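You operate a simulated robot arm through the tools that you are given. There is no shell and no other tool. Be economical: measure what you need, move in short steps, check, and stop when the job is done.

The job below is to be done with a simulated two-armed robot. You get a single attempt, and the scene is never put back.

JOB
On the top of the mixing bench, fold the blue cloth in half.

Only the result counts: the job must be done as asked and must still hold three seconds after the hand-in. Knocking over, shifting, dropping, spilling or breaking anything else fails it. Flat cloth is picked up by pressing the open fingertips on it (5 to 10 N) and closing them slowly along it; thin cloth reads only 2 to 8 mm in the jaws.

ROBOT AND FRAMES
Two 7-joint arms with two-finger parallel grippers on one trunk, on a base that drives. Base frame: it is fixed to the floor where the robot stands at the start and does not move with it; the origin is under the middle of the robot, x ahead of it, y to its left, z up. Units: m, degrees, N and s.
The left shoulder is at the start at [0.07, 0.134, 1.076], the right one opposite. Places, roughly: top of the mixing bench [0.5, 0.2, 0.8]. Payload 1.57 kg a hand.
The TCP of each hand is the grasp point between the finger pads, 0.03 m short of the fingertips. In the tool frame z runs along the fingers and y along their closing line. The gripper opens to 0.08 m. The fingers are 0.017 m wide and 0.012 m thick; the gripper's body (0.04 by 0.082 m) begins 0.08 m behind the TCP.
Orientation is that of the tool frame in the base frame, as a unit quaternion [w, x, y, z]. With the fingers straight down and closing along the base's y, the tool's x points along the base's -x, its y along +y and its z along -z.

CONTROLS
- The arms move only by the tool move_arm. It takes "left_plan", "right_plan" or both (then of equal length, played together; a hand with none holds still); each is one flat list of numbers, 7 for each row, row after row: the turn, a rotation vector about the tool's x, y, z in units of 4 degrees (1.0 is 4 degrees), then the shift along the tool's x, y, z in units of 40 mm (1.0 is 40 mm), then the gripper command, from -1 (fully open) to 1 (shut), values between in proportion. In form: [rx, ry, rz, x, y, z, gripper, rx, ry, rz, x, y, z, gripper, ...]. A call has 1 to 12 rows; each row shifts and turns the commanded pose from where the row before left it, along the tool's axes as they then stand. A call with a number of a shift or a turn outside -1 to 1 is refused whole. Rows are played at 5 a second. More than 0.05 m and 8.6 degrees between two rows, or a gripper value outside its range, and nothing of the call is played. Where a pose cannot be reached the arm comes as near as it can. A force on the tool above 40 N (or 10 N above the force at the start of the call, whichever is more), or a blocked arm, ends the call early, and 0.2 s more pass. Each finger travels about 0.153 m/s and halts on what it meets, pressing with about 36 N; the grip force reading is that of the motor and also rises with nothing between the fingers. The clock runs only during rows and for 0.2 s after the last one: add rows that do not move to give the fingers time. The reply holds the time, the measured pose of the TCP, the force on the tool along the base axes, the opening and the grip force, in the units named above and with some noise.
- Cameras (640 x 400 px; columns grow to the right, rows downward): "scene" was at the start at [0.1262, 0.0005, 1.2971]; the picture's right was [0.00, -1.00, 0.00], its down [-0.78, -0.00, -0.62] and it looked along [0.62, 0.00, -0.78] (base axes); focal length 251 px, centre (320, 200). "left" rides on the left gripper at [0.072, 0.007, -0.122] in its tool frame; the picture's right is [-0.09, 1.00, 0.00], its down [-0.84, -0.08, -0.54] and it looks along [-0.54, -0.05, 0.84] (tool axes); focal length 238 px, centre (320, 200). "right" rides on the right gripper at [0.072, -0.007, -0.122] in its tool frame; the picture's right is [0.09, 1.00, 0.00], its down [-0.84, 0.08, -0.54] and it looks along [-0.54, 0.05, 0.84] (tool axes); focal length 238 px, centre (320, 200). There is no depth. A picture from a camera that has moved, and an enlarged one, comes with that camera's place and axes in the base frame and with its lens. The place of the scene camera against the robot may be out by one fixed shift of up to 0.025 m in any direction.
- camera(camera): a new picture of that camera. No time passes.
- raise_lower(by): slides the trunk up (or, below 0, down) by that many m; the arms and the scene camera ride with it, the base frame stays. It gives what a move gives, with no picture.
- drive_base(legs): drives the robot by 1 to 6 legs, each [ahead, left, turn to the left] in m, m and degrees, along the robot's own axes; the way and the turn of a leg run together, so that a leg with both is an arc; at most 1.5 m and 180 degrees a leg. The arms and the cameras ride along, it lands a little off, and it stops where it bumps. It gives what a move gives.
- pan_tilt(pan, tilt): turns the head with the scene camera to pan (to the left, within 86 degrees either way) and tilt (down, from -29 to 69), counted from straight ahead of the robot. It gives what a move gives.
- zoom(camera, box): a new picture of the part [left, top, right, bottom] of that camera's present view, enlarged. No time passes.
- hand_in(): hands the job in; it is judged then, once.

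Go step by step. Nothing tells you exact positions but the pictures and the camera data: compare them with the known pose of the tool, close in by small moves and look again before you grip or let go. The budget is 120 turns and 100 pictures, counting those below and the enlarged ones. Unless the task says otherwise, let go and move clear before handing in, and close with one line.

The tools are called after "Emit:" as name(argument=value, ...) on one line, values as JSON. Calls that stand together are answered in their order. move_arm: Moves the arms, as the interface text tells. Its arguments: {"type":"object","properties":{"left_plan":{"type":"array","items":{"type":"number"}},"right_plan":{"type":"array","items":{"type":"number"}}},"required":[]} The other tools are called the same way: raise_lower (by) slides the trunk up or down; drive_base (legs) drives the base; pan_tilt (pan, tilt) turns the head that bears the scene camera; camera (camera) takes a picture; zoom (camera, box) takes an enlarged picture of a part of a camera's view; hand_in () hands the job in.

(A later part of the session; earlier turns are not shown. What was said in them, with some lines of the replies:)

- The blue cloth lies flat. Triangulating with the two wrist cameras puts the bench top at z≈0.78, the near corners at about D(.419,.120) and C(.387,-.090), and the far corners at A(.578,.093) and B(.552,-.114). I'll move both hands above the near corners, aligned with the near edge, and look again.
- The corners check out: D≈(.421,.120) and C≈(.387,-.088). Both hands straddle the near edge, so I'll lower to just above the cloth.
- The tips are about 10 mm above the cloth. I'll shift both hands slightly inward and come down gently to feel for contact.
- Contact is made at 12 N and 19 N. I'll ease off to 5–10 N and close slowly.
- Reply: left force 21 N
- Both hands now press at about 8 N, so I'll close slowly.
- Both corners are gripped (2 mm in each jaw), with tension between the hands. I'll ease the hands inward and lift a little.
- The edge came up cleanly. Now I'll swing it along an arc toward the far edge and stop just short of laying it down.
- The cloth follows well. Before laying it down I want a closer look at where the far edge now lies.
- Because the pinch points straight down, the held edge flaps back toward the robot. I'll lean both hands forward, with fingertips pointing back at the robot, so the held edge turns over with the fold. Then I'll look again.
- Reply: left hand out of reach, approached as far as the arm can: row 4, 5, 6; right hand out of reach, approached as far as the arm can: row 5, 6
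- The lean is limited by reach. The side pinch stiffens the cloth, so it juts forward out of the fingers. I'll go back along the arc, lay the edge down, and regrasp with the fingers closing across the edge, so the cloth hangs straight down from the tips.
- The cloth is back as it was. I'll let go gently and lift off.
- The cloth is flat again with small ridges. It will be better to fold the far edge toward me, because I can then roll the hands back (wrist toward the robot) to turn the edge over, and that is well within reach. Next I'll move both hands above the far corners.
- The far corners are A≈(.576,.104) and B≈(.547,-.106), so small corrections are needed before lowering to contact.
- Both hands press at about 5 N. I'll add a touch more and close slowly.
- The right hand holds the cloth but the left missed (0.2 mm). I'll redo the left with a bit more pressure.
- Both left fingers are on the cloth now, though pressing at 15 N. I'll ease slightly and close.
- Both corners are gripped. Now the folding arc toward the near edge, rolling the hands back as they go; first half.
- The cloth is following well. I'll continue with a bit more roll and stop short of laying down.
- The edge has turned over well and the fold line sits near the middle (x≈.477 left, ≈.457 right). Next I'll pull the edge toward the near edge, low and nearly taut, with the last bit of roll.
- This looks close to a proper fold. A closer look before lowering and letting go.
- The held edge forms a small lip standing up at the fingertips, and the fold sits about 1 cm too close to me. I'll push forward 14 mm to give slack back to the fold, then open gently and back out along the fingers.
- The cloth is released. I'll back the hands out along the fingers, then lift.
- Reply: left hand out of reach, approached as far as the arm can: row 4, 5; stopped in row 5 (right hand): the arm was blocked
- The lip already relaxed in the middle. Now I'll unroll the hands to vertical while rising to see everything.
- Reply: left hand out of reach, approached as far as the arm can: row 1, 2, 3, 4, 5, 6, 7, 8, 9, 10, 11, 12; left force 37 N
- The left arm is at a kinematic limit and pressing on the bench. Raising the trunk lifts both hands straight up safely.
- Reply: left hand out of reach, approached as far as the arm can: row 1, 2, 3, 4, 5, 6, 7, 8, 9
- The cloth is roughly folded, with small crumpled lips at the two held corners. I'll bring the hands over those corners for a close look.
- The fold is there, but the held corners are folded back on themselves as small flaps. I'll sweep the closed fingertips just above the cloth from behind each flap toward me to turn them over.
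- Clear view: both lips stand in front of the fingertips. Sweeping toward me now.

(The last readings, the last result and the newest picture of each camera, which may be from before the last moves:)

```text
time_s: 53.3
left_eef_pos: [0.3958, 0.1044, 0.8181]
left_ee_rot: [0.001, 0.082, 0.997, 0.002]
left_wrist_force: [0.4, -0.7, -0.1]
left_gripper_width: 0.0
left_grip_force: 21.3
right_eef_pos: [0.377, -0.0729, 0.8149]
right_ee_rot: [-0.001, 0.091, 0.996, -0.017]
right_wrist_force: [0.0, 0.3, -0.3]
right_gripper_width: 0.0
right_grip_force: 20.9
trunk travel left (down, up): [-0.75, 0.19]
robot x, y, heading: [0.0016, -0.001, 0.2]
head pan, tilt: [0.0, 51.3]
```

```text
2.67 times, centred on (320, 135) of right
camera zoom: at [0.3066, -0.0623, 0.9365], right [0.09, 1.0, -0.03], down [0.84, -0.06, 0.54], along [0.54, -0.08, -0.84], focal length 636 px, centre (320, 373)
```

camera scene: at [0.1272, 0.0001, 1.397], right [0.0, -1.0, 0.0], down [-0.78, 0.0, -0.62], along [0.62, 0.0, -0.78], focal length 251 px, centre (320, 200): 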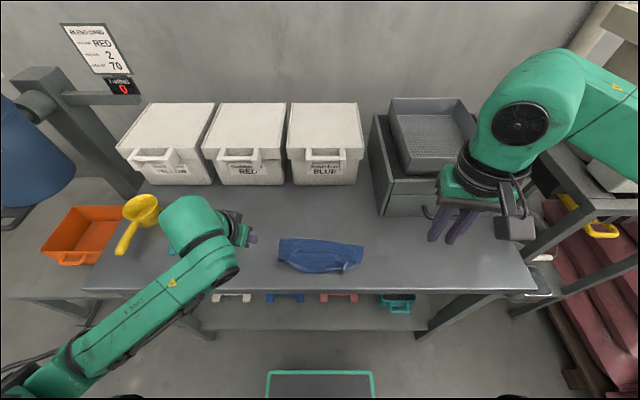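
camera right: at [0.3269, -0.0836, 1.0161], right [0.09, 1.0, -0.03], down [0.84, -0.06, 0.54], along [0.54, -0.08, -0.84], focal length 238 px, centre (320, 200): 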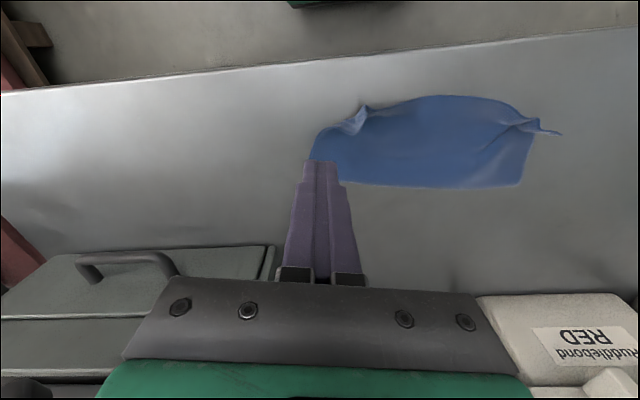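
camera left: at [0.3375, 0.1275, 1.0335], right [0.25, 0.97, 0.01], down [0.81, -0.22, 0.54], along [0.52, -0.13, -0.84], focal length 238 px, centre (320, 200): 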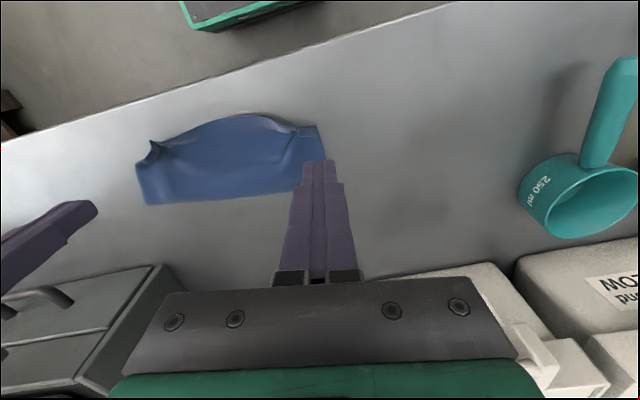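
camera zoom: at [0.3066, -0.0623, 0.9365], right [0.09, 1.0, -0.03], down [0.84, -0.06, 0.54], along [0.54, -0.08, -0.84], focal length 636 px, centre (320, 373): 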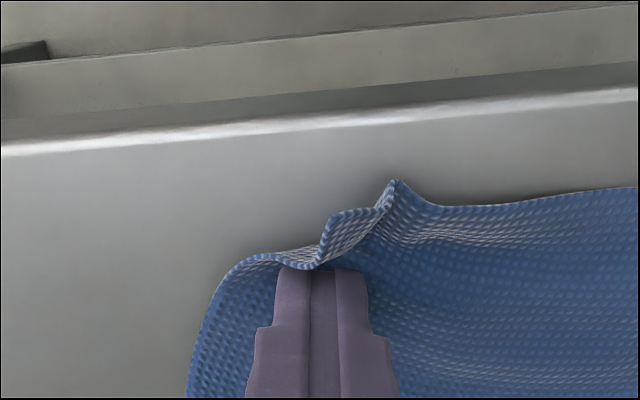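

The left corner unfolded nicely. The right flap is upright, so I'll sweep it a bit further.

Emit:
move_arm(right_plan=[0, 0, 0, 0.19, -0.05, 0, 1, 0, 0, 0, 0.19, -0.05, 0, 1, 0, 0, 0, 0.19, -0.05, 0, 1, 0, 0, 0, 0, 0, 0, 1], left_plan=[0, 0, 0, 0, 0, -0.8, 1, 0, 0, 0, 0, 0, -0.8, 1, 0, 0, 0, 0, 0.6, -0.4, 1, 0, 0, 0, 0, 0.6, 0, 1])

Emit:
zoom(camera="right", box=[200, 60, 440, 210])

Emit:
zoom(camera="scene", box=[260, 220, 380, 295])

```text
time_s: 54.3
left_eef_pos: [0.4018, 0.1499, 0.8981]
left_ee_rot: [0.0, 0.082, 0.997, 0.001]
left_wrist_force: [0.2, 0.1, -0.9]
left_gripper_width: 0.0
left_grip_force: 21.2
right_eef_pos: [0.3539, -0.0749, 0.8157]
right_ee_rot: [0.0, 0.091, 0.996, -0.017]
right_wrist_force: [-0.4, -0.8, -0.2]
right_gripper_width: 0.0
right_grip_force: 21.6
trunk travel left (down, up): [-0.75, 0.19]
robot x, y, heading: [-0.003, 0.0003, 0.2]
head pan, tilt: [0.0, 51.3]
```

```text
2.67 times, centred on (320, 135) of right
camera zoom: at [0.2828, -0.0642, 0.9371], right [0.09, 1.0, -0.03], down [0.84, -0.06, 0.54], along [0.54, -0.08, -0.84], focal length 636 px, centre (320, 373)
```

zoom: 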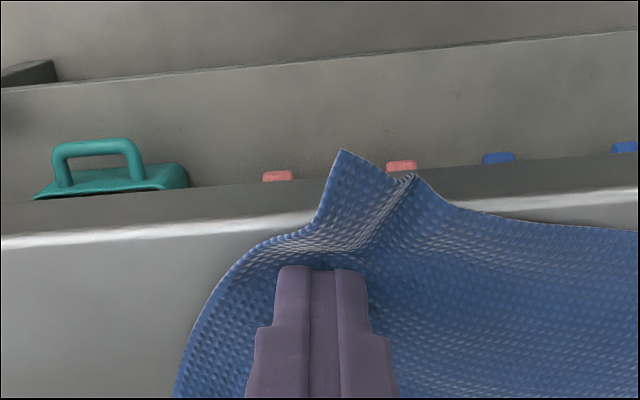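

```text
5.33 times, centred on (320, 258) of scene
camera zoom: at [0.126, 0.0011, 1.3971], right [0.0, -1.0, 0.0], down [-0.78, 0.0, -0.62], along [0.62, 0.0, -0.78], focal length 1339 px, centre (320, -107)
```

zoom: 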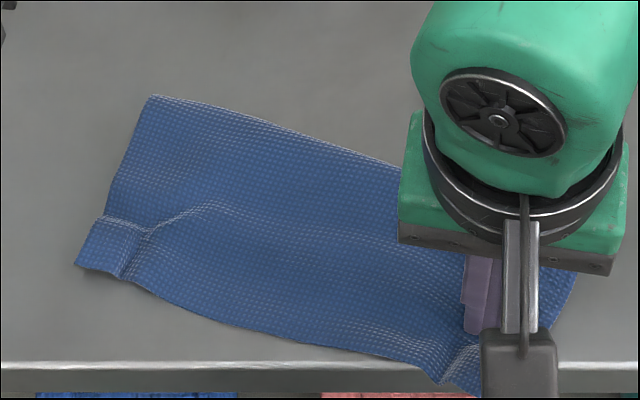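

Both flaps are turned over, though the cloth swung a little toward the bench edge on the right. I'll lift the right hand clear and look at the whole.

Emit:
move_arm(right_plan=[0, 0, 0, 0, 0, -0.8, 1, 0, 0, 0, 0, 0, -0.8, 1, 0, 0, 0, 0, -0.9, -0.4, 1, 0, 0, 0, 0, -1, 0, 1, 0, 0, 0, 0, -1, 0, 1, 0, 0, 0, 0, -1, 0, 1], left_plan=[0, 0, 0, 0, 0.5, 0, 1, 0, 0, 0, 0, 0.5, 0, 1, 0, 0, 0, 0, 0.5, 0, 1, 0, 0, 0, 0, 0.5, 0, 1, 0, 0, 0, 0, 0.5, 0, 1, 0, 0, 0, 0, 0, 0, 1])

Emit:
zoom(camera="scene", box=[240, 210, 400, 310])

```text
time_s: 55.7
left_eef_pos: [0.4186, 0.2485, 0.9009]
left_ee_rot: [0.0, 0.082, 0.997, 0.003]
left_wrist_force: [-0.4, 0.0, -0.5]
left_gripper_width: 0.0
left_grip_force: 21.0
right_eef_pos: [0.3245, -0.226, 0.901]
right_ee_rot: [0.001, 0.09, 0.996, -0.016]
right_wrist_force: [-0.6, -0.3, 0.5]
right_gripper_width: 0.0001
right_grip_force: 21.3
trunk travel left (down, up): [-0.75, 0.19]
robot x, y, heading: [-0.001, -0.0007, -0.1]
head pan, tilt: [0.0, 51.3]
```

```text
4.00 times, centred on (320, 260) of scene
camera zoom: at [0.1248, -0.0015, 1.3972], right [0.0, -1.0, 0.0], down [-0.78, 0.0, -0.63], along [0.63, 0.0, -0.78], focal length 1004 px, centre (320, -40)
```

zoom: 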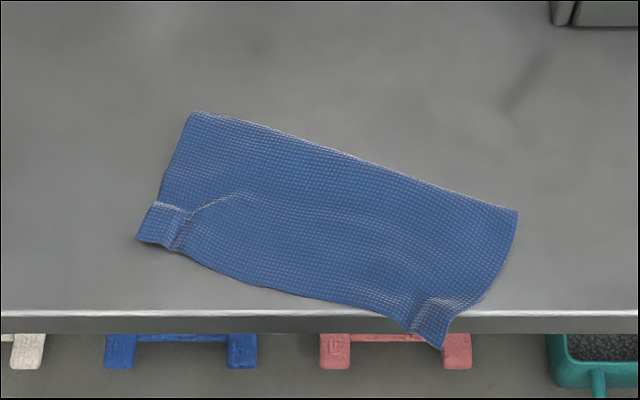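

The fold is now flat, but the top layer overshoots by about 3 cm and its right corner hangs over the bench edge. First I'll press on both layers and swing the right end back forward. Then I'll regrasp the single-layer overhang and re-lay it to get an even half.

Emit:
move_arm(left_plan=[0, 0, 0, -0.214, -0.794, 0.2, 1, 0, 0, 0, -0.214, -0.794, 0.2, 1, 0, 0, 0, -0.214, -0.794, 0.2, 1, 0, 0, 0, -0.214, -0.794, 0.5, 1, 0, 0, 0, -0.214, -0.794, 0.9, 1, 0, 0, 0, 0, 0, 0, 1], right_plan=[0, 0, 0, -0.17, 0.748, 0.2, 1, 0, 0, 0, -0.17, 0.748, 0.2, 1, 0, 0, 0, -0.17, 0.748, 0.2, 1, 0, 0, 0, -0.17, 0.748, 0.5, 1, 0, 0, 0, -0.17, 0.748, 0.9, 1, 0, 0, 0, 0, 0, 0, 1])

Emit:
camera(camera="right")

```text
time_s: 57.1
left_eef_pos: [0.4376, 0.0858, 0.8189]
left_ee_rot: [0.001, 0.082, 0.997, 0.002]
left_wrist_force: [-0.2, 0.3, 0.3]
left_gripper_width: 0.0
left_grip_force: 21.3
right_eef_pos: [0.3867, -0.0855, 0.8138]
right_ee_rot: [0.0, 0.092, 0.996, -0.018]
right_wrist_force: [0.4, 0.6, 0.2]
right_gripper_width: 0.0
right_grip_force: 21.9
trunk travel left (down, up): [-0.75, 0.19]
robot x, y, heading: [0.0014, -0.0056, 0.0]
head pan, tilt: [0.0, 51.3]
```

```text
31 pictures are left
camera right: at [0.3155, -0.0754, 0.9356], right [0.09, 1.0, -0.03], down [0.84, -0.06, 0.54], along [0.54, -0.08, -0.84], focal length 238 px, centre (320, 200)
```

right: 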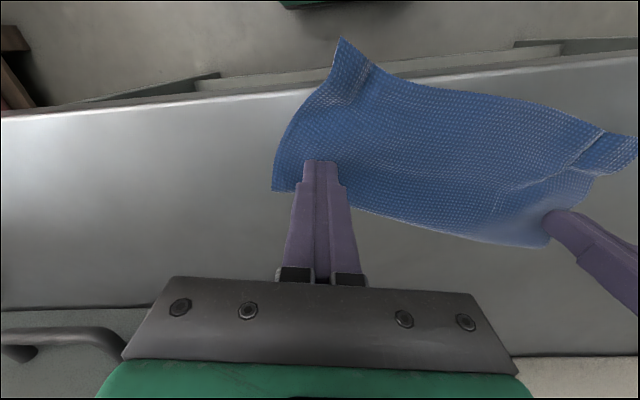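

Emit:
move_arm(left_plan=[0, 0, 0, 0, 0, 0.08, 1, 0, 0, 0, 0, 0, 0.07, 1, 0, 0, 0, 0, 0, 0, 1], right_plan=[0, 0, 0, 0.22, 0, 0, 1, 0, 0, 0, 0, 0, 0.05, 1, 0, 0, 0, 0, 0, 0, 1])

```text
time_s: 57.9
left_eef_pos: [0.4379, 0.0864, 0.812]
left_ee_rot: [0.002, 0.082, 0.997, 0.003]
left_wrist_force: [1.6, -0.3, 7.7]
left_gripper_width: 0.0001
left_grip_force: 21.5
right_eef_pos: [0.3783, -0.0851, 0.8137]
right_ee_rot: [0.001, 0.091, 0.996, -0.016]
right_wrist_force: [-0.2, -0.4, 0.4]
right_gripper_width: 0.0
right_grip_force: 21.0
trunk travel left (down, up): [-0.75, 0.19]
robot x, y, heading: [-0.0009, 0.0031, -0.2]
head pan, tilt: [0.0, 51.3]
```

Emit:
move_arm(right_plan=[0, 0, 0, 0, 0, 0.05, 1, 0, 0, 0, 0, 0, 0, 1])

```text
time_s: 58.5
left_eef_pos: [0.436, 0.0866, 0.8127]
left_ee_rot: [0.002, 0.082, 0.997, 0.003]
left_wrist_force: [1.7, -0.5, 10.1]
left_gripper_width: 0.0
left_grip_force: 20.9
right_eef_pos: [0.3767, -0.086, 0.812]
right_ee_rot: [0.002, 0.092, 0.996, -0.016]
right_wrist_force: [1.0, 1.3, 4.2]
right_gripper_width: 0.0
right_grip_force: 21.1
trunk travel left (down, up): [-0.75, 0.19]
robot x, y, heading: [-0.0031, 0.0004, 0.3]
head pan, tilt: [0.0, 51.3]
```

Emit:
move_arm(left_plan=[0, 0, 0, 0, 0, 0, 1, 0, 0, 0, -0.04, 0, 0, 1, 0, 0, 0, -0.04, 0, 0, 1, 0, 0, 0, -0.04, 0, 0, 1, 0, 0, 0, -0.04, 0, 0, 1, 0, 0, 0, -0.04, 0, 0, 1, 0, 0, 0, -0.04, 0, 0, 1, 0, 0, 0, -0.04, 0, 0, 1, 0, 0, 0, -0.04, 0, 0, 1, 0, 0, 0, 0, 0, 0, 1], right_plan=[0, 0, 0, 0, 0, 0.02, 1, 0, 0, 0, -0.164, 0.011, 0, 1, 0, 0, 0, -0.164, 0.011, 0, 1, 0, 0, 0, -0.164, 0.011, 0, 1, 0, 0, 0, -0.164, 0.011, 0, 1, 0, 0, 0, -0.164, 0.011, 0, 1, 0, 0, 0, -0.164, 0.011, 0, 1, 0, 0, 0, -0.164, 0.011, 0, 1, 0, 0, 0, -0.164, 0.011, 0, 1, 0, 0, 0, 0, 0, 0, 1])

Emit:
camera(camera="right")

```text
time_s: 60.7
left_eef_pos: [0.4474, 0.0856, 0.8122]
left_ee_rot: [0.001, 0.082, 0.997, 0.003]
left_wrist_force: [-0.9, 0.2, 5.5]
left_gripper_width: 0.0001
left_grip_force: 21.4
right_eef_pos: [0.4288, -0.093, 0.8123]
right_ee_rot: [0.001, 0.092, 0.996, -0.017]
right_wrist_force: [-3.0, -0.9, 10.5]
right_gripper_width: 0.0
right_grip_force: 21.6
trunk travel left (down, up): [-0.75, 0.19]
robot x, y, heading: [-0.0022, 0.002, 0.2]
head pan, tilt: [0.0, 51.3]
```

```text
30 pictures are left
camera right: at [0.3574, -0.0821, 0.9331], right [0.09, 1.0, -0.03], down [0.84, -0.06, 0.54], along [0.54, -0.08, -0.84], focal length 238 px, centre (320, 200)
```

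right: 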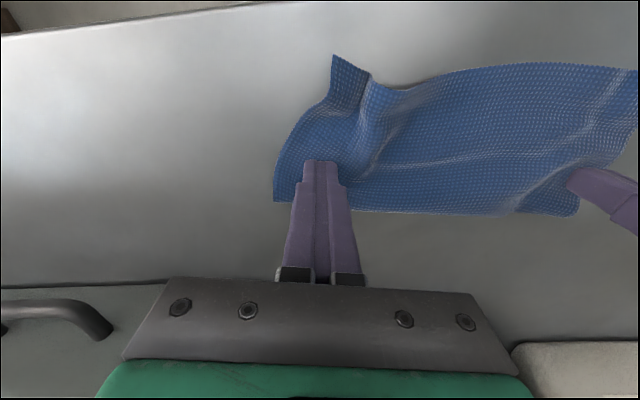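

That worked: the cloth is straight again and fully on the bench. Next I'll lift and position both open hands over the near overhanging corners.

Emit:
move_arm(left_plan=[0, 0, 0, 0, 0, -0.6, 1, 0, 0, 0, 0, 0, -0.6, 0.25, 0, 0, 0, 0.42, 0, 0, 0.25, 0, 0, 0, 0.42, 0, 0, 0.25, 0, 0, 0, 0.42, 0, 0, 0.25, 0, 0, 0, 0, 0, 0, 0.25], right_plan=[0, 0, 0, 0, 0, -0.6, 1, 0, 0, 0, 0, 0, -0.6, 0.25, 0, 0, 0, 0.54, 0.2, 0, 0.25, 0, 0, 0, 0.54, 0.2, 0, 0.25, 0, 0, 0, 0.54, 0.2, 0, 0.25, 0, 0, 0, 0, 0, 0, 0.25])

Emit:
camera(camera="left")

Emit:
camera(camera="right")

```text
time_s: 62.1
left_eef_pos: [0.3997, 0.092, 0.8601]
left_ee_rot: [0.0, 0.082, 0.997, 0.002]
left_wrist_force: [0.4, -0.4, 0.5]
left_gripper_width: 0.0299
left_grip_force: 0.1
right_eef_pos: [0.3719, -0.0566, 0.8579]
right_ee_rot: [-0.001, 0.092, 0.996, -0.017]
right_wrist_force: [0.5, 0.2, 0.0]
right_gripper_width: 0.0298
right_grip_force: 0.1
trunk travel left (down, up): [-0.75, 0.19]
robot x, y, heading: [0.0007, 0.0001, -0.1]
head pan, tilt: [0.0, 51.3]
```

```text
29 pictures are left
camera left: at [0.33, 0.1102, 0.9816], right [0.25, 0.97, 0.0], down [0.81, -0.22, 0.54], along [0.52, -0.13, -0.84], focal length 238 px, centre (320, 200)
```

left: 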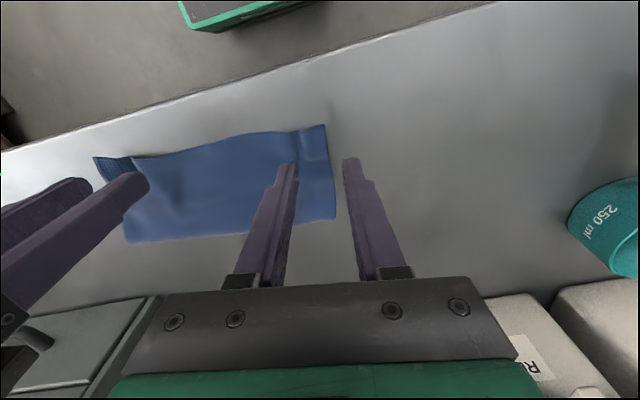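

```text
28 pictures are left
camera right: at [0.3017, -0.0454, 0.9792], right [0.09, 1.0, -0.03], down [0.84, -0.06, 0.54], along [0.54, -0.08, -0.84], focal length 238 px, centre (320, 200)
```

right: 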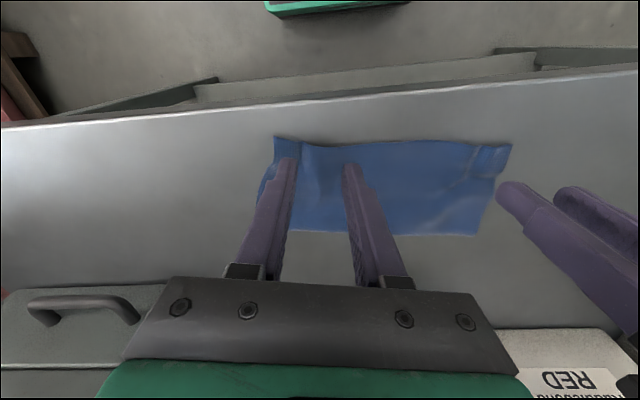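

The cloth is now a neat rectangle with the top layer overhanging about 3 cm. I'll position on the overhang corners and lower.

Emit:
move_arm(left_plan=[0, 0, 0, 0.2, -0.44, 0, 0.25, 0, 0, 0, 0, 0, 0.5, 0.25, 0, 0, 0, 0, 0, 0.5, 0.25, 0, 0, 0, 0, 0, 0.17, 0.25, 0, 0, 0, 0, 0, 0, 0.25, 0, 0, 0, 0, 0, 0, 0.25], right_plan=[0, 0, 0, -0.12, -0.37, 0, 0.25, 0, 0, 0, 0, 0, 0.5, 0.25, 0, 0, 0, 0, 0, 0.5, 0.25, 0, 0, 0, 0, 0, 0.12, 0.25, 0, 0, 0, 0, 0, 0, 0.25, 0, 0, 0, 0, 0, 0, 0.25])

Emit:
zoom(camera="left", box=[220, 80, 420, 205])

Emit:
zoom(camera="right", box=[220, 80, 420, 205])

```text
time_s: 63.5
left_eef_pos: [0.3881, 0.0764, 0.8115]
left_ee_rot: [-0.001, 0.082, 0.997, 0.002]
left_wrist_force: [1.5, 0.6, 1.3]
left_gripper_width: 0.0303
left_grip_force: 0.0
right_eef_pos: [0.3725, -0.073, 0.8139]
right_ee_rot: [0.0, 0.091, 0.996, -0.017]
right_wrist_force: [0.6, -0.3, 0.1]
right_gripper_width: 0.0301
right_grip_force: 0.0
trunk travel left (down, up): [-0.75, 0.19]
robot x, y, heading: [0.0018, 0.0019, -0.0]
head pan, tilt: [0.0, 51.3]
```

```text
3.20 times, centred on (320, 142) of left
camera zoom: at [0.3187, 0.0943, 0.9338], right [0.25, 0.97, 0.0], down [0.81, -0.22, 0.54], along [0.52, -0.13, -0.84], focal length 763 px, centre (320, 384)
```

zoom: 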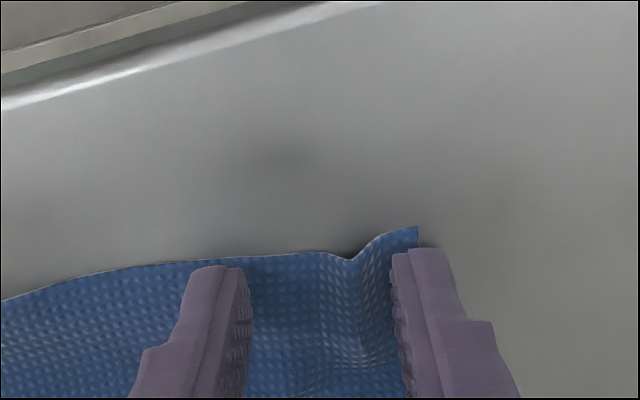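

```text
3.20 times, centred on (320, 142) of right
camera zoom: at [0.3025, -0.0614, 0.9352], right [0.09, 1.0, -0.03], down [0.84, -0.06, 0.54], along [0.54, -0.08, -0.84], focal length 763 px, centre (320, 384)
```

zoom: 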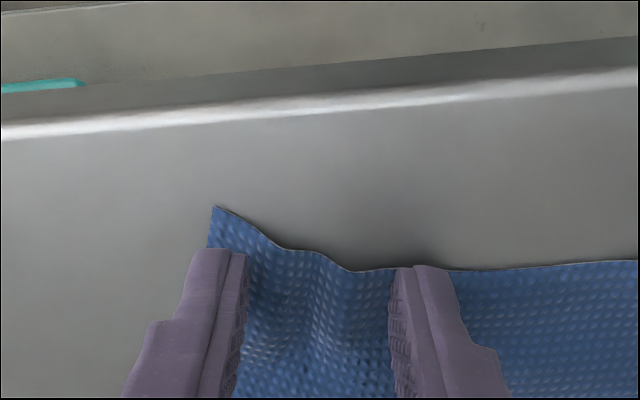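

Both hands straddle the corners with a small pleat between the fingers. I'll press lightly and close slowly.

Emit:
move_arm(left_plan=[0, 0, 0, 0, -0.1, 0.02, 0.25, 0, 0, 0, 0, 0, 0, 0.32, 0, 0, 0, 0, 0, 0, 0.39, 0, 0, 0, 0, 0, 0, 0.46, 0, 0, 0, 0, 0, 0, 0.53, 0, 0, 0, 0, 0, 0, 0.6, 0, 0, 0, 0, 0, 0, 0.68, 0, 0, 0, 0, 0, 0, 0.76, 0, 0, 0, 0, 0, 0, 0.84, 0, 0, 0, 0, 0, 0, 0.92, 0, 0, 0, 0, 0, 0, 1, 0, 0, 0, 0, 0, 0, 1], right_plan=[0, 0, 0, 0, 0, 0.055, 0.25, 0, 0, 0, 0, 0, 0.01, 0.32, 0, 0, 0, 0, 0, 0, 0.39, 0, 0, 0, 0, 0, 0, 0.46, 0, 0, 0, 0, 0, 0, 0.53, 0, 0, 0, 0, 0, 0, 0.6, 0, 0, 0, 0, 0, 0, 0.68, 0, 0, 0, 0, 0, 0, 0.76, 0, 0, 0, 0, 0, 0, 0.84, 0, 0, 0, 0, 0, 0, 0.92, 0, 0, 0, 0, 0, 0, 1, 0, 0, 0, 0, 0, 0, 1])

```text
time_s: 66.1
left_eef_pos: [0.3876, 0.0726, 0.8131]
left_ee_rot: [0.0, 0.082, 0.997, 0.002]
left_wrist_force: [-0.5, -4.3, 1.3]
left_gripper_width: 0.0025
left_grip_force: 23.5
right_eef_pos: [0.3716, -0.0721, 0.8117]
right_ee_rot: [0.001, 0.092, 0.996, -0.016]
right_wrist_force: [0.6, 4.9, 12.8]
right_gripper_width: 0.0024
right_grip_force: 23.9
trunk travel left (down, up): [-0.75, 0.19]
robot x, y, heading: [-0.0032, -0.0017, -0.0]
head pan, tilt: [0.0, 51.3]
```

Both are gripped again. I'll lift and carry the edge forward past the fold to undo the uneven crease, then check.

Emit:
move_arm(left_plan=[0, 0, 0, -0.25, -0.03, -0.625, 1, 0, 0, 0, -0.5, 0, -0.625, 1, 0, 0, 0, -0.625, 0, -0.375, 1, 0, 0, 0, -0.625, 0, -0.125, 1, 0, 0, 0, -0.625, 0, 0, 1, 0, 0, 0, -0.5, 0, 0.25, 1, 0, 0, 0, -0.375, 0, 0.375, 1, 0, 0, 0, 0, 0, 0, 1], right_plan=[0, 0, 0, -0.25, 0.03, -0.625, 1, 0, 0, 0, -0.5, 0, -0.625, 1, 0, 0, 0, -0.625, 0, -0.375, 1, 0, 0, 0, -0.625, 0, -0.125, 1, 0, 0, 0, -0.625, 0, 0, 1, 0, 0, 0, -0.5, 0, 0.25, 1, 0, 0, 0, -0.375, 0, 0.375, 1, 0, 0, 0, 0, 0, 0, 1])

Emit:
zoom(camera="scene", box=[240, 200, 400, 300])

Emit:
camera(camera="left")

```text
time_s: 67.9
left_eef_pos: [0.5259, 0.0483, 0.8569]
left_ee_rot: [0.0, 0.083, 0.997, 0.002]
left_wrist_force: [-0.2, -1.6, 1.2]
left_gripper_width: 0.0021
left_grip_force: 23.1
right_eef_pos: [0.5096, -0.0965, 0.8566]
right_ee_rot: [0.001, 0.091, 0.996, -0.016]
right_wrist_force: [0.5, 2.3, 0.6]
right_gripper_width: 0.002
right_grip_force: 23.9
trunk travel left (down, up): [-0.75, 0.19]
robot x, y, heading: [0.0016, 0.0028, -0.2]
head pan, tilt: [0.0, 51.3]
```

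```text
4.00 times, centred on (320, 250) of scene
camera zoom: at [0.1256, 0.0006, 1.3972], right [0.0, -1.0, 0.0], down [-0.78, 0.0, -0.63], along [0.63, 0.0, -0.78], focal length 1004 px, centre (320, 0)
```

zoom: 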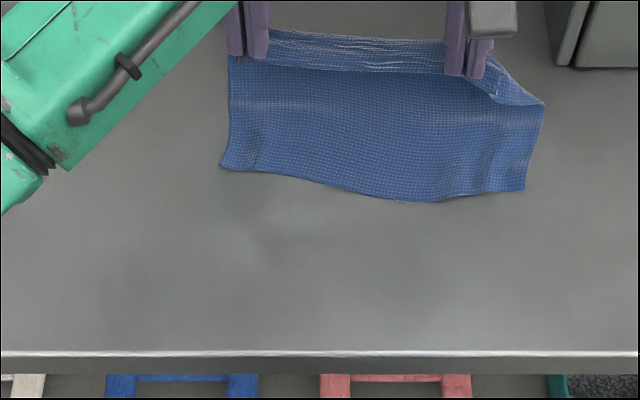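

```text
24 pictures are left
camera left: at [0.4553, 0.067, 0.9785], right [0.25, 0.97, 0.0], down [0.81, -0.22, 0.54], along [0.53, -0.13, -0.84], focal length 238 px, centre (320, 200)
```

left: 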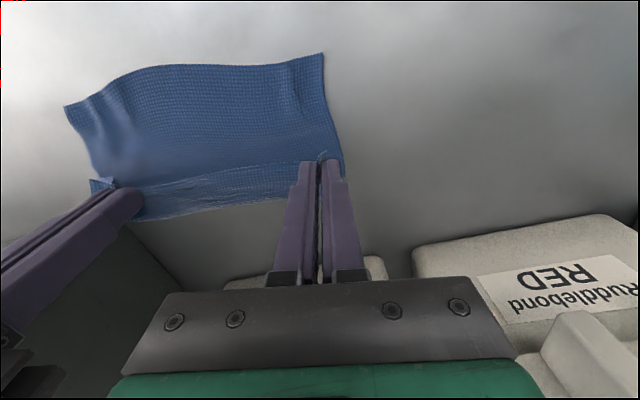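

The bottom layer's near corners are now visible at D≈(.462,.070) and C≈(.446,-.139); the cloth slid forward a bit as a whole. I'll bring the held edge back to land right on that edge, about 56 mm back and 11 mm to the right.

Emit:
move_arm(left_plan=[0, 0, 0, 0.29, -0.1, -0.175, 1, 0, 0, 0, 0.43, -0.1, 0.175, 1, 0, 0, 0, 0.33, -0.1, 0.375, 1, 0, 0, 0, 0.2, -0.1, 0.35, 1, 0, 0, 0, 0.1, -0.1, 0.2, 1, 0, 0, 0, 0, 0, 0, 1], right_plan=[0, 0, 0, 0.29, -0.1, -0.175, 1, 0, 0, 0, 0.43, -0.1, 0.175, 1, 0, 0, 0, 0.33, -0.1, 0.375, 1, 0, 0, 0, 0.2, -0.1, 0.35, 1, 0, 0, 0, 0.1, -0.1, 0.2, 1, 0, 0, 0, 0, 0, 0, 1])

Emit:
camera(camera="left")

Emit:
camera(camera="right")

```text
time_s: 69.3
left_eef_pos: [0.4685, 0.0364, 0.8202]
left_ee_rot: [0.0, 0.082, 0.997, 0.002]
left_wrist_force: [-0.4, -2.7, 0.5]
left_gripper_width: 0.0022
left_grip_force: 23.9
right_eef_pos: [0.454, -0.1063, 0.8188]
right_ee_rot: [0.0, 0.091, 0.996, -0.017]
right_wrist_force: [0.6, 3.3, -0.7]
right_gripper_width: 0.0019
right_grip_force: 23.6
trunk travel left (down, up): [-0.75, 0.19]
robot x, y, heading: [-0.0015, -0.0003, 0.1]
head pan, tilt: [0.0, 51.3]
```

```text
23 pictures are left
camera left: at [0.3992, 0.0553, 0.9414], right [0.25, 0.97, 0.0], down [0.81, -0.22, 0.54], along [0.52, -0.13, -0.84], focal length 238 px, centre (320, 200)
```

left: 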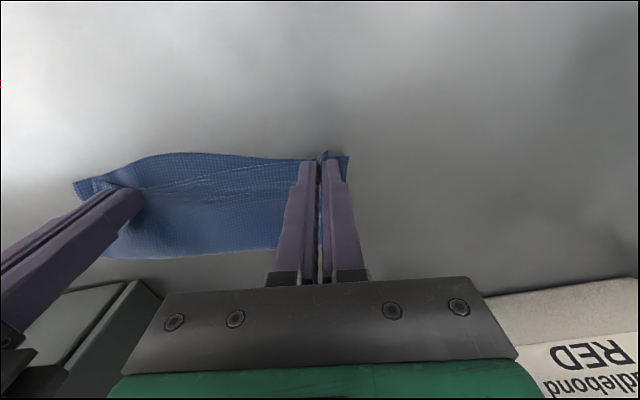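

```text
22 pictures are left
camera right: at [0.3829, -0.096, 0.9411], right [0.09, 1.0, -0.03], down [0.84, -0.06, 0.54], along [0.54, -0.08, -0.84], focal length 238 px, centre (320, 200)
```

right: 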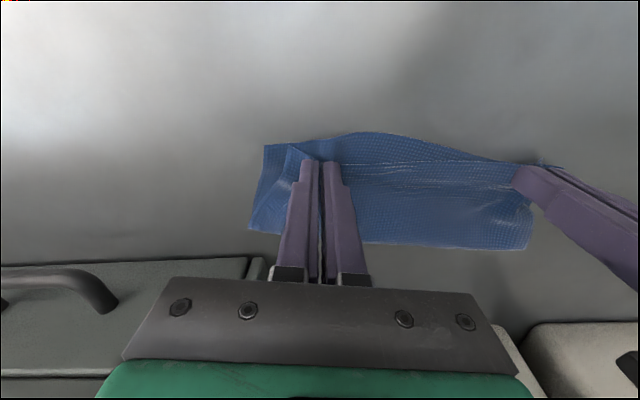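

Emit:
zoom(camera="right", box=[240, 115, 560, 265])

Emit:
zoom(camera="left", box=[60, 135, 380, 265])

```text
2.00 times, centred on (400, 190) of right
camera zoom: at [0.3829, -0.096, 0.9411], right [0.09, 1.0, -0.03], down [0.84, -0.06, 0.54], along [0.54, -0.08, -0.84], focal length 477 px, centre (160, 220)
```

zoom: 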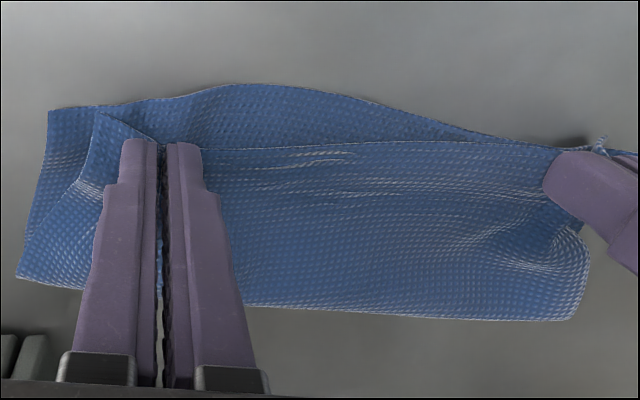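

```text
2.00 times, centred on (220, 200) of left
camera zoom: at [0.3992, 0.0553, 0.9414], right [0.25, 0.97, 0.0], down [0.81, -0.22, 0.54], along [0.52, -0.13, -0.84], focal length 477 px, centre (520, 200)
```

zoom: 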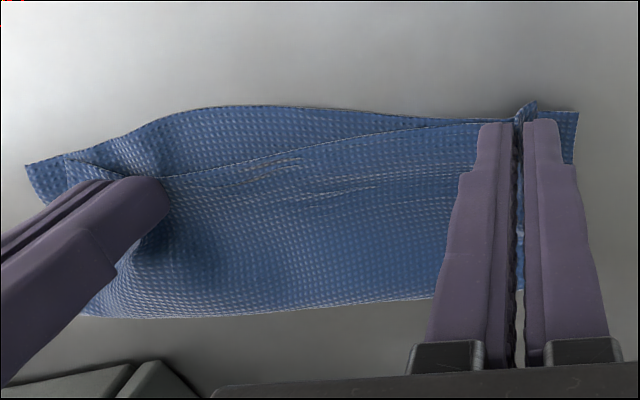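

The top edge now lies within about 1 cm of the bottom edge. I'll nudge back slightly, lower, and release by opening slowly.

Emit:
move_arm(left_plan=[0, 0, 0, 0.06, 0, 0.08, 1, 0, 0, 0, 0, 0, 0.08, 1, 0, 0, 0, 0, 0, 0, 1, 0, 0, 0, 0, 0, 0, 0.9, 0, 0, 0, 0, 0, 0, 0.75, 0, 0, 0, 0, 0, 0, 0.6, 0, 0, 0, 0, 0, 0, 0.4, 0, 0, 0, 0, 0, 0, 0.25, 0, 0, 0, 0, 0, 0, 0.25], right_plan=[0, 0, 0, 0.15, -0.05, 0.07, 1, 0, 0, 0, 0, 0, 0.07, 1, 0, 0, 0, 0, 0, 0, 1, 0, 0, 0, 0, 0, 0, 0.9, 0, 0, 0, 0, 0, 0, 0.75, 0, 0, 0, 0, 0, 0, 0.6, 0, 0, 0, 0, 0, 0, 0.4, 0, 0, 0, 0, 0, 0, 0.25, 0, 0, 0, 0, 0, 0, 0.25])

Emit:
camera(camera="left")

Emit:
camera(camera="right")

```text
time_s: 71.3
left_eef_pos: [0.4677, 0.0383, 0.8137]
left_ee_rot: [0.0, 0.082, 0.997, 0.003]
left_wrist_force: [0.6, 0.9, 0.5]
left_gripper_width: 0.03
left_grip_force: 0.1
right_eef_pos: [0.4478, -0.1071, 0.8146]
right_ee_rot: [0.001, 0.092, 0.996, -0.017]
right_wrist_force: [0.8, -0.8, 0.1]
right_gripper_width: 0.0301
right_grip_force: 0.0
trunk travel left (down, up): [-0.75, 0.19]
robot x, y, heading: [-0.0025, 0.0013, 0.1]
head pan, tilt: [0.0, 51.3]
```

```text
19 pictures are left
camera left: at [0.3973, 0.0563, 0.935], right [0.25, 0.97, 0.0], down [0.81, -0.22, 0.54], along [0.52, -0.13, -0.84], focal length 238 px, centre (320, 200)
```

left: 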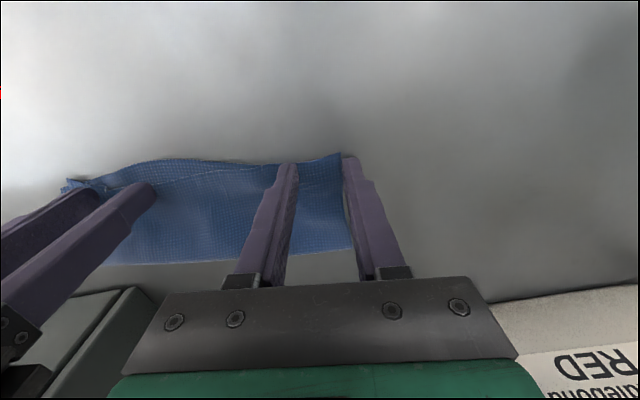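

```text
18 pictures are left
camera right: at [0.3765, -0.0969, 0.936], right [0.09, 1.0, -0.03], down [0.84, -0.06, 0.54], along [0.54, -0.08, -0.84], focal length 238 px, centre (320, 200)
```

right: 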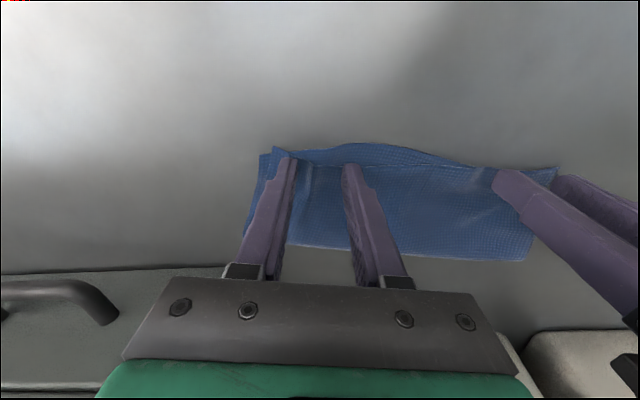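

Excellent: it lies flat with the edges aligned. I'll lift both hands straight up and out to the sides, then check the whole.

Emit:
move_arm(left_plan=[0, 0, 0, 0, 0, -0.4, 0.25, 0, 0, 0, 0, 0, -0.8, 0.25, 0, 0, 0, 0, 0, -0.9, 0.25, 0, 0, 0, 0, 0.8, -0.5, 0.25, 0, 0, 0, 0, 1, 0, 0.25, 0, 0, 0, 0, 1, 0, 0.25, 0, 0, 0, 0, 1, 0, 0.25, 0, 0, 0, 0, 0, 0, 0.25], right_plan=[0, 0, 0, 0, 0, -0.4, 0.25, 0, 0, 0, 0, 0, -0.8, 0.25, 0, 0, 0, 0, 0, -0.9, 0.25, 0, 0, 0, 0.5, -0.5, -0.5, 0.25, 0, 0, 0, 0.5, -0.8, -0.5, 0.25, 0, 0, 0, 0.5, -0.8, -0.3, 0.25, 0, 0, 0, 0.5, -0.8, 0, 0.25, 0, 0, 0, 0, 0, 0, 0.25])

Emit:
zoom(camera="scene", box=[250, 195, 400, 289])

Emit:
camera(camera="scene")

```text
time_s: 73.1
left_eef_pos: [0.4903, 0.1895, 0.9196]
left_ee_rot: [-0.001, 0.082, 0.997, 0.002]
left_wrist_force: [-0.2, -0.1, 0.8]
left_gripper_width: 0.0299
left_grip_force: 0.0
right_eef_pos: [0.3487, -0.1999, 0.9537]
right_ee_rot: [0.0, 0.091, 0.996, -0.016]
right_wrist_force: [0.0, 0.4, -0.1]
right_gripper_width: 0.0301
right_grip_force: 0.1
trunk travel left (down, up): [-0.75, 0.19]
robot x, y, heading: [-0.0007, 0.0004, 0.0]
head pan, tilt: [0.0, 51.3]
```

```text
4.26 times, centred on (325, 242) of scene
camera zoom: at [0.1271, 0.0002, 1.397], right [0.0, -1.0, 0.0], down [-0.78, 0.0, -0.62], along [0.62, 0.0, -0.78], focal length 1069 px, centre (299, 21)
```

zoom: 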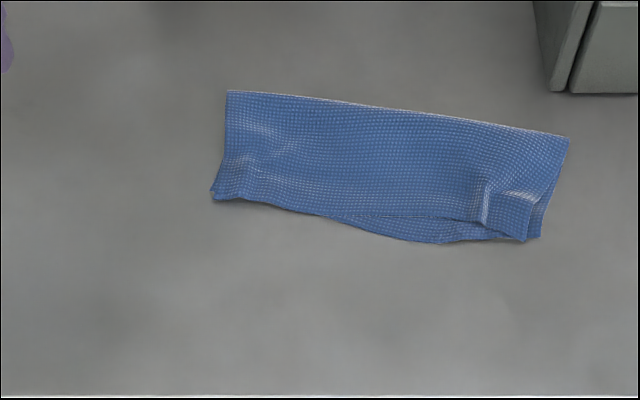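

```text
16 pictures are left
camera scene: at [0.1271, 0.0002, 1.397], right [0.0, -1.0, 0.0], down [-0.78, 0.0, -0.62], along [0.62, 0.0, -0.78], focal length 251 px, centre (320, 200)
```

scene: 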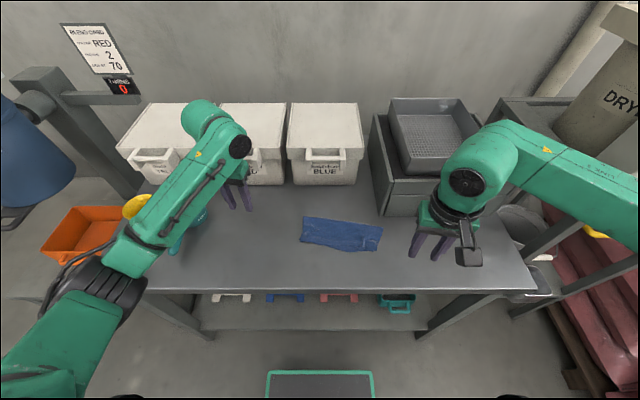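

The cloth is folded neatly in half, with the corners and edges matching to within about 1 cm. The hands are empty and clear, and nothing else has moved as far as I can see, so I'm handing in.

Emit:
hand_in()

```text
The job is handed in.
```

The blue cloth is folded in half on top of the mixing bench, with its edges and corners matching to about 1 cm. Both hands are empty and clear of it.
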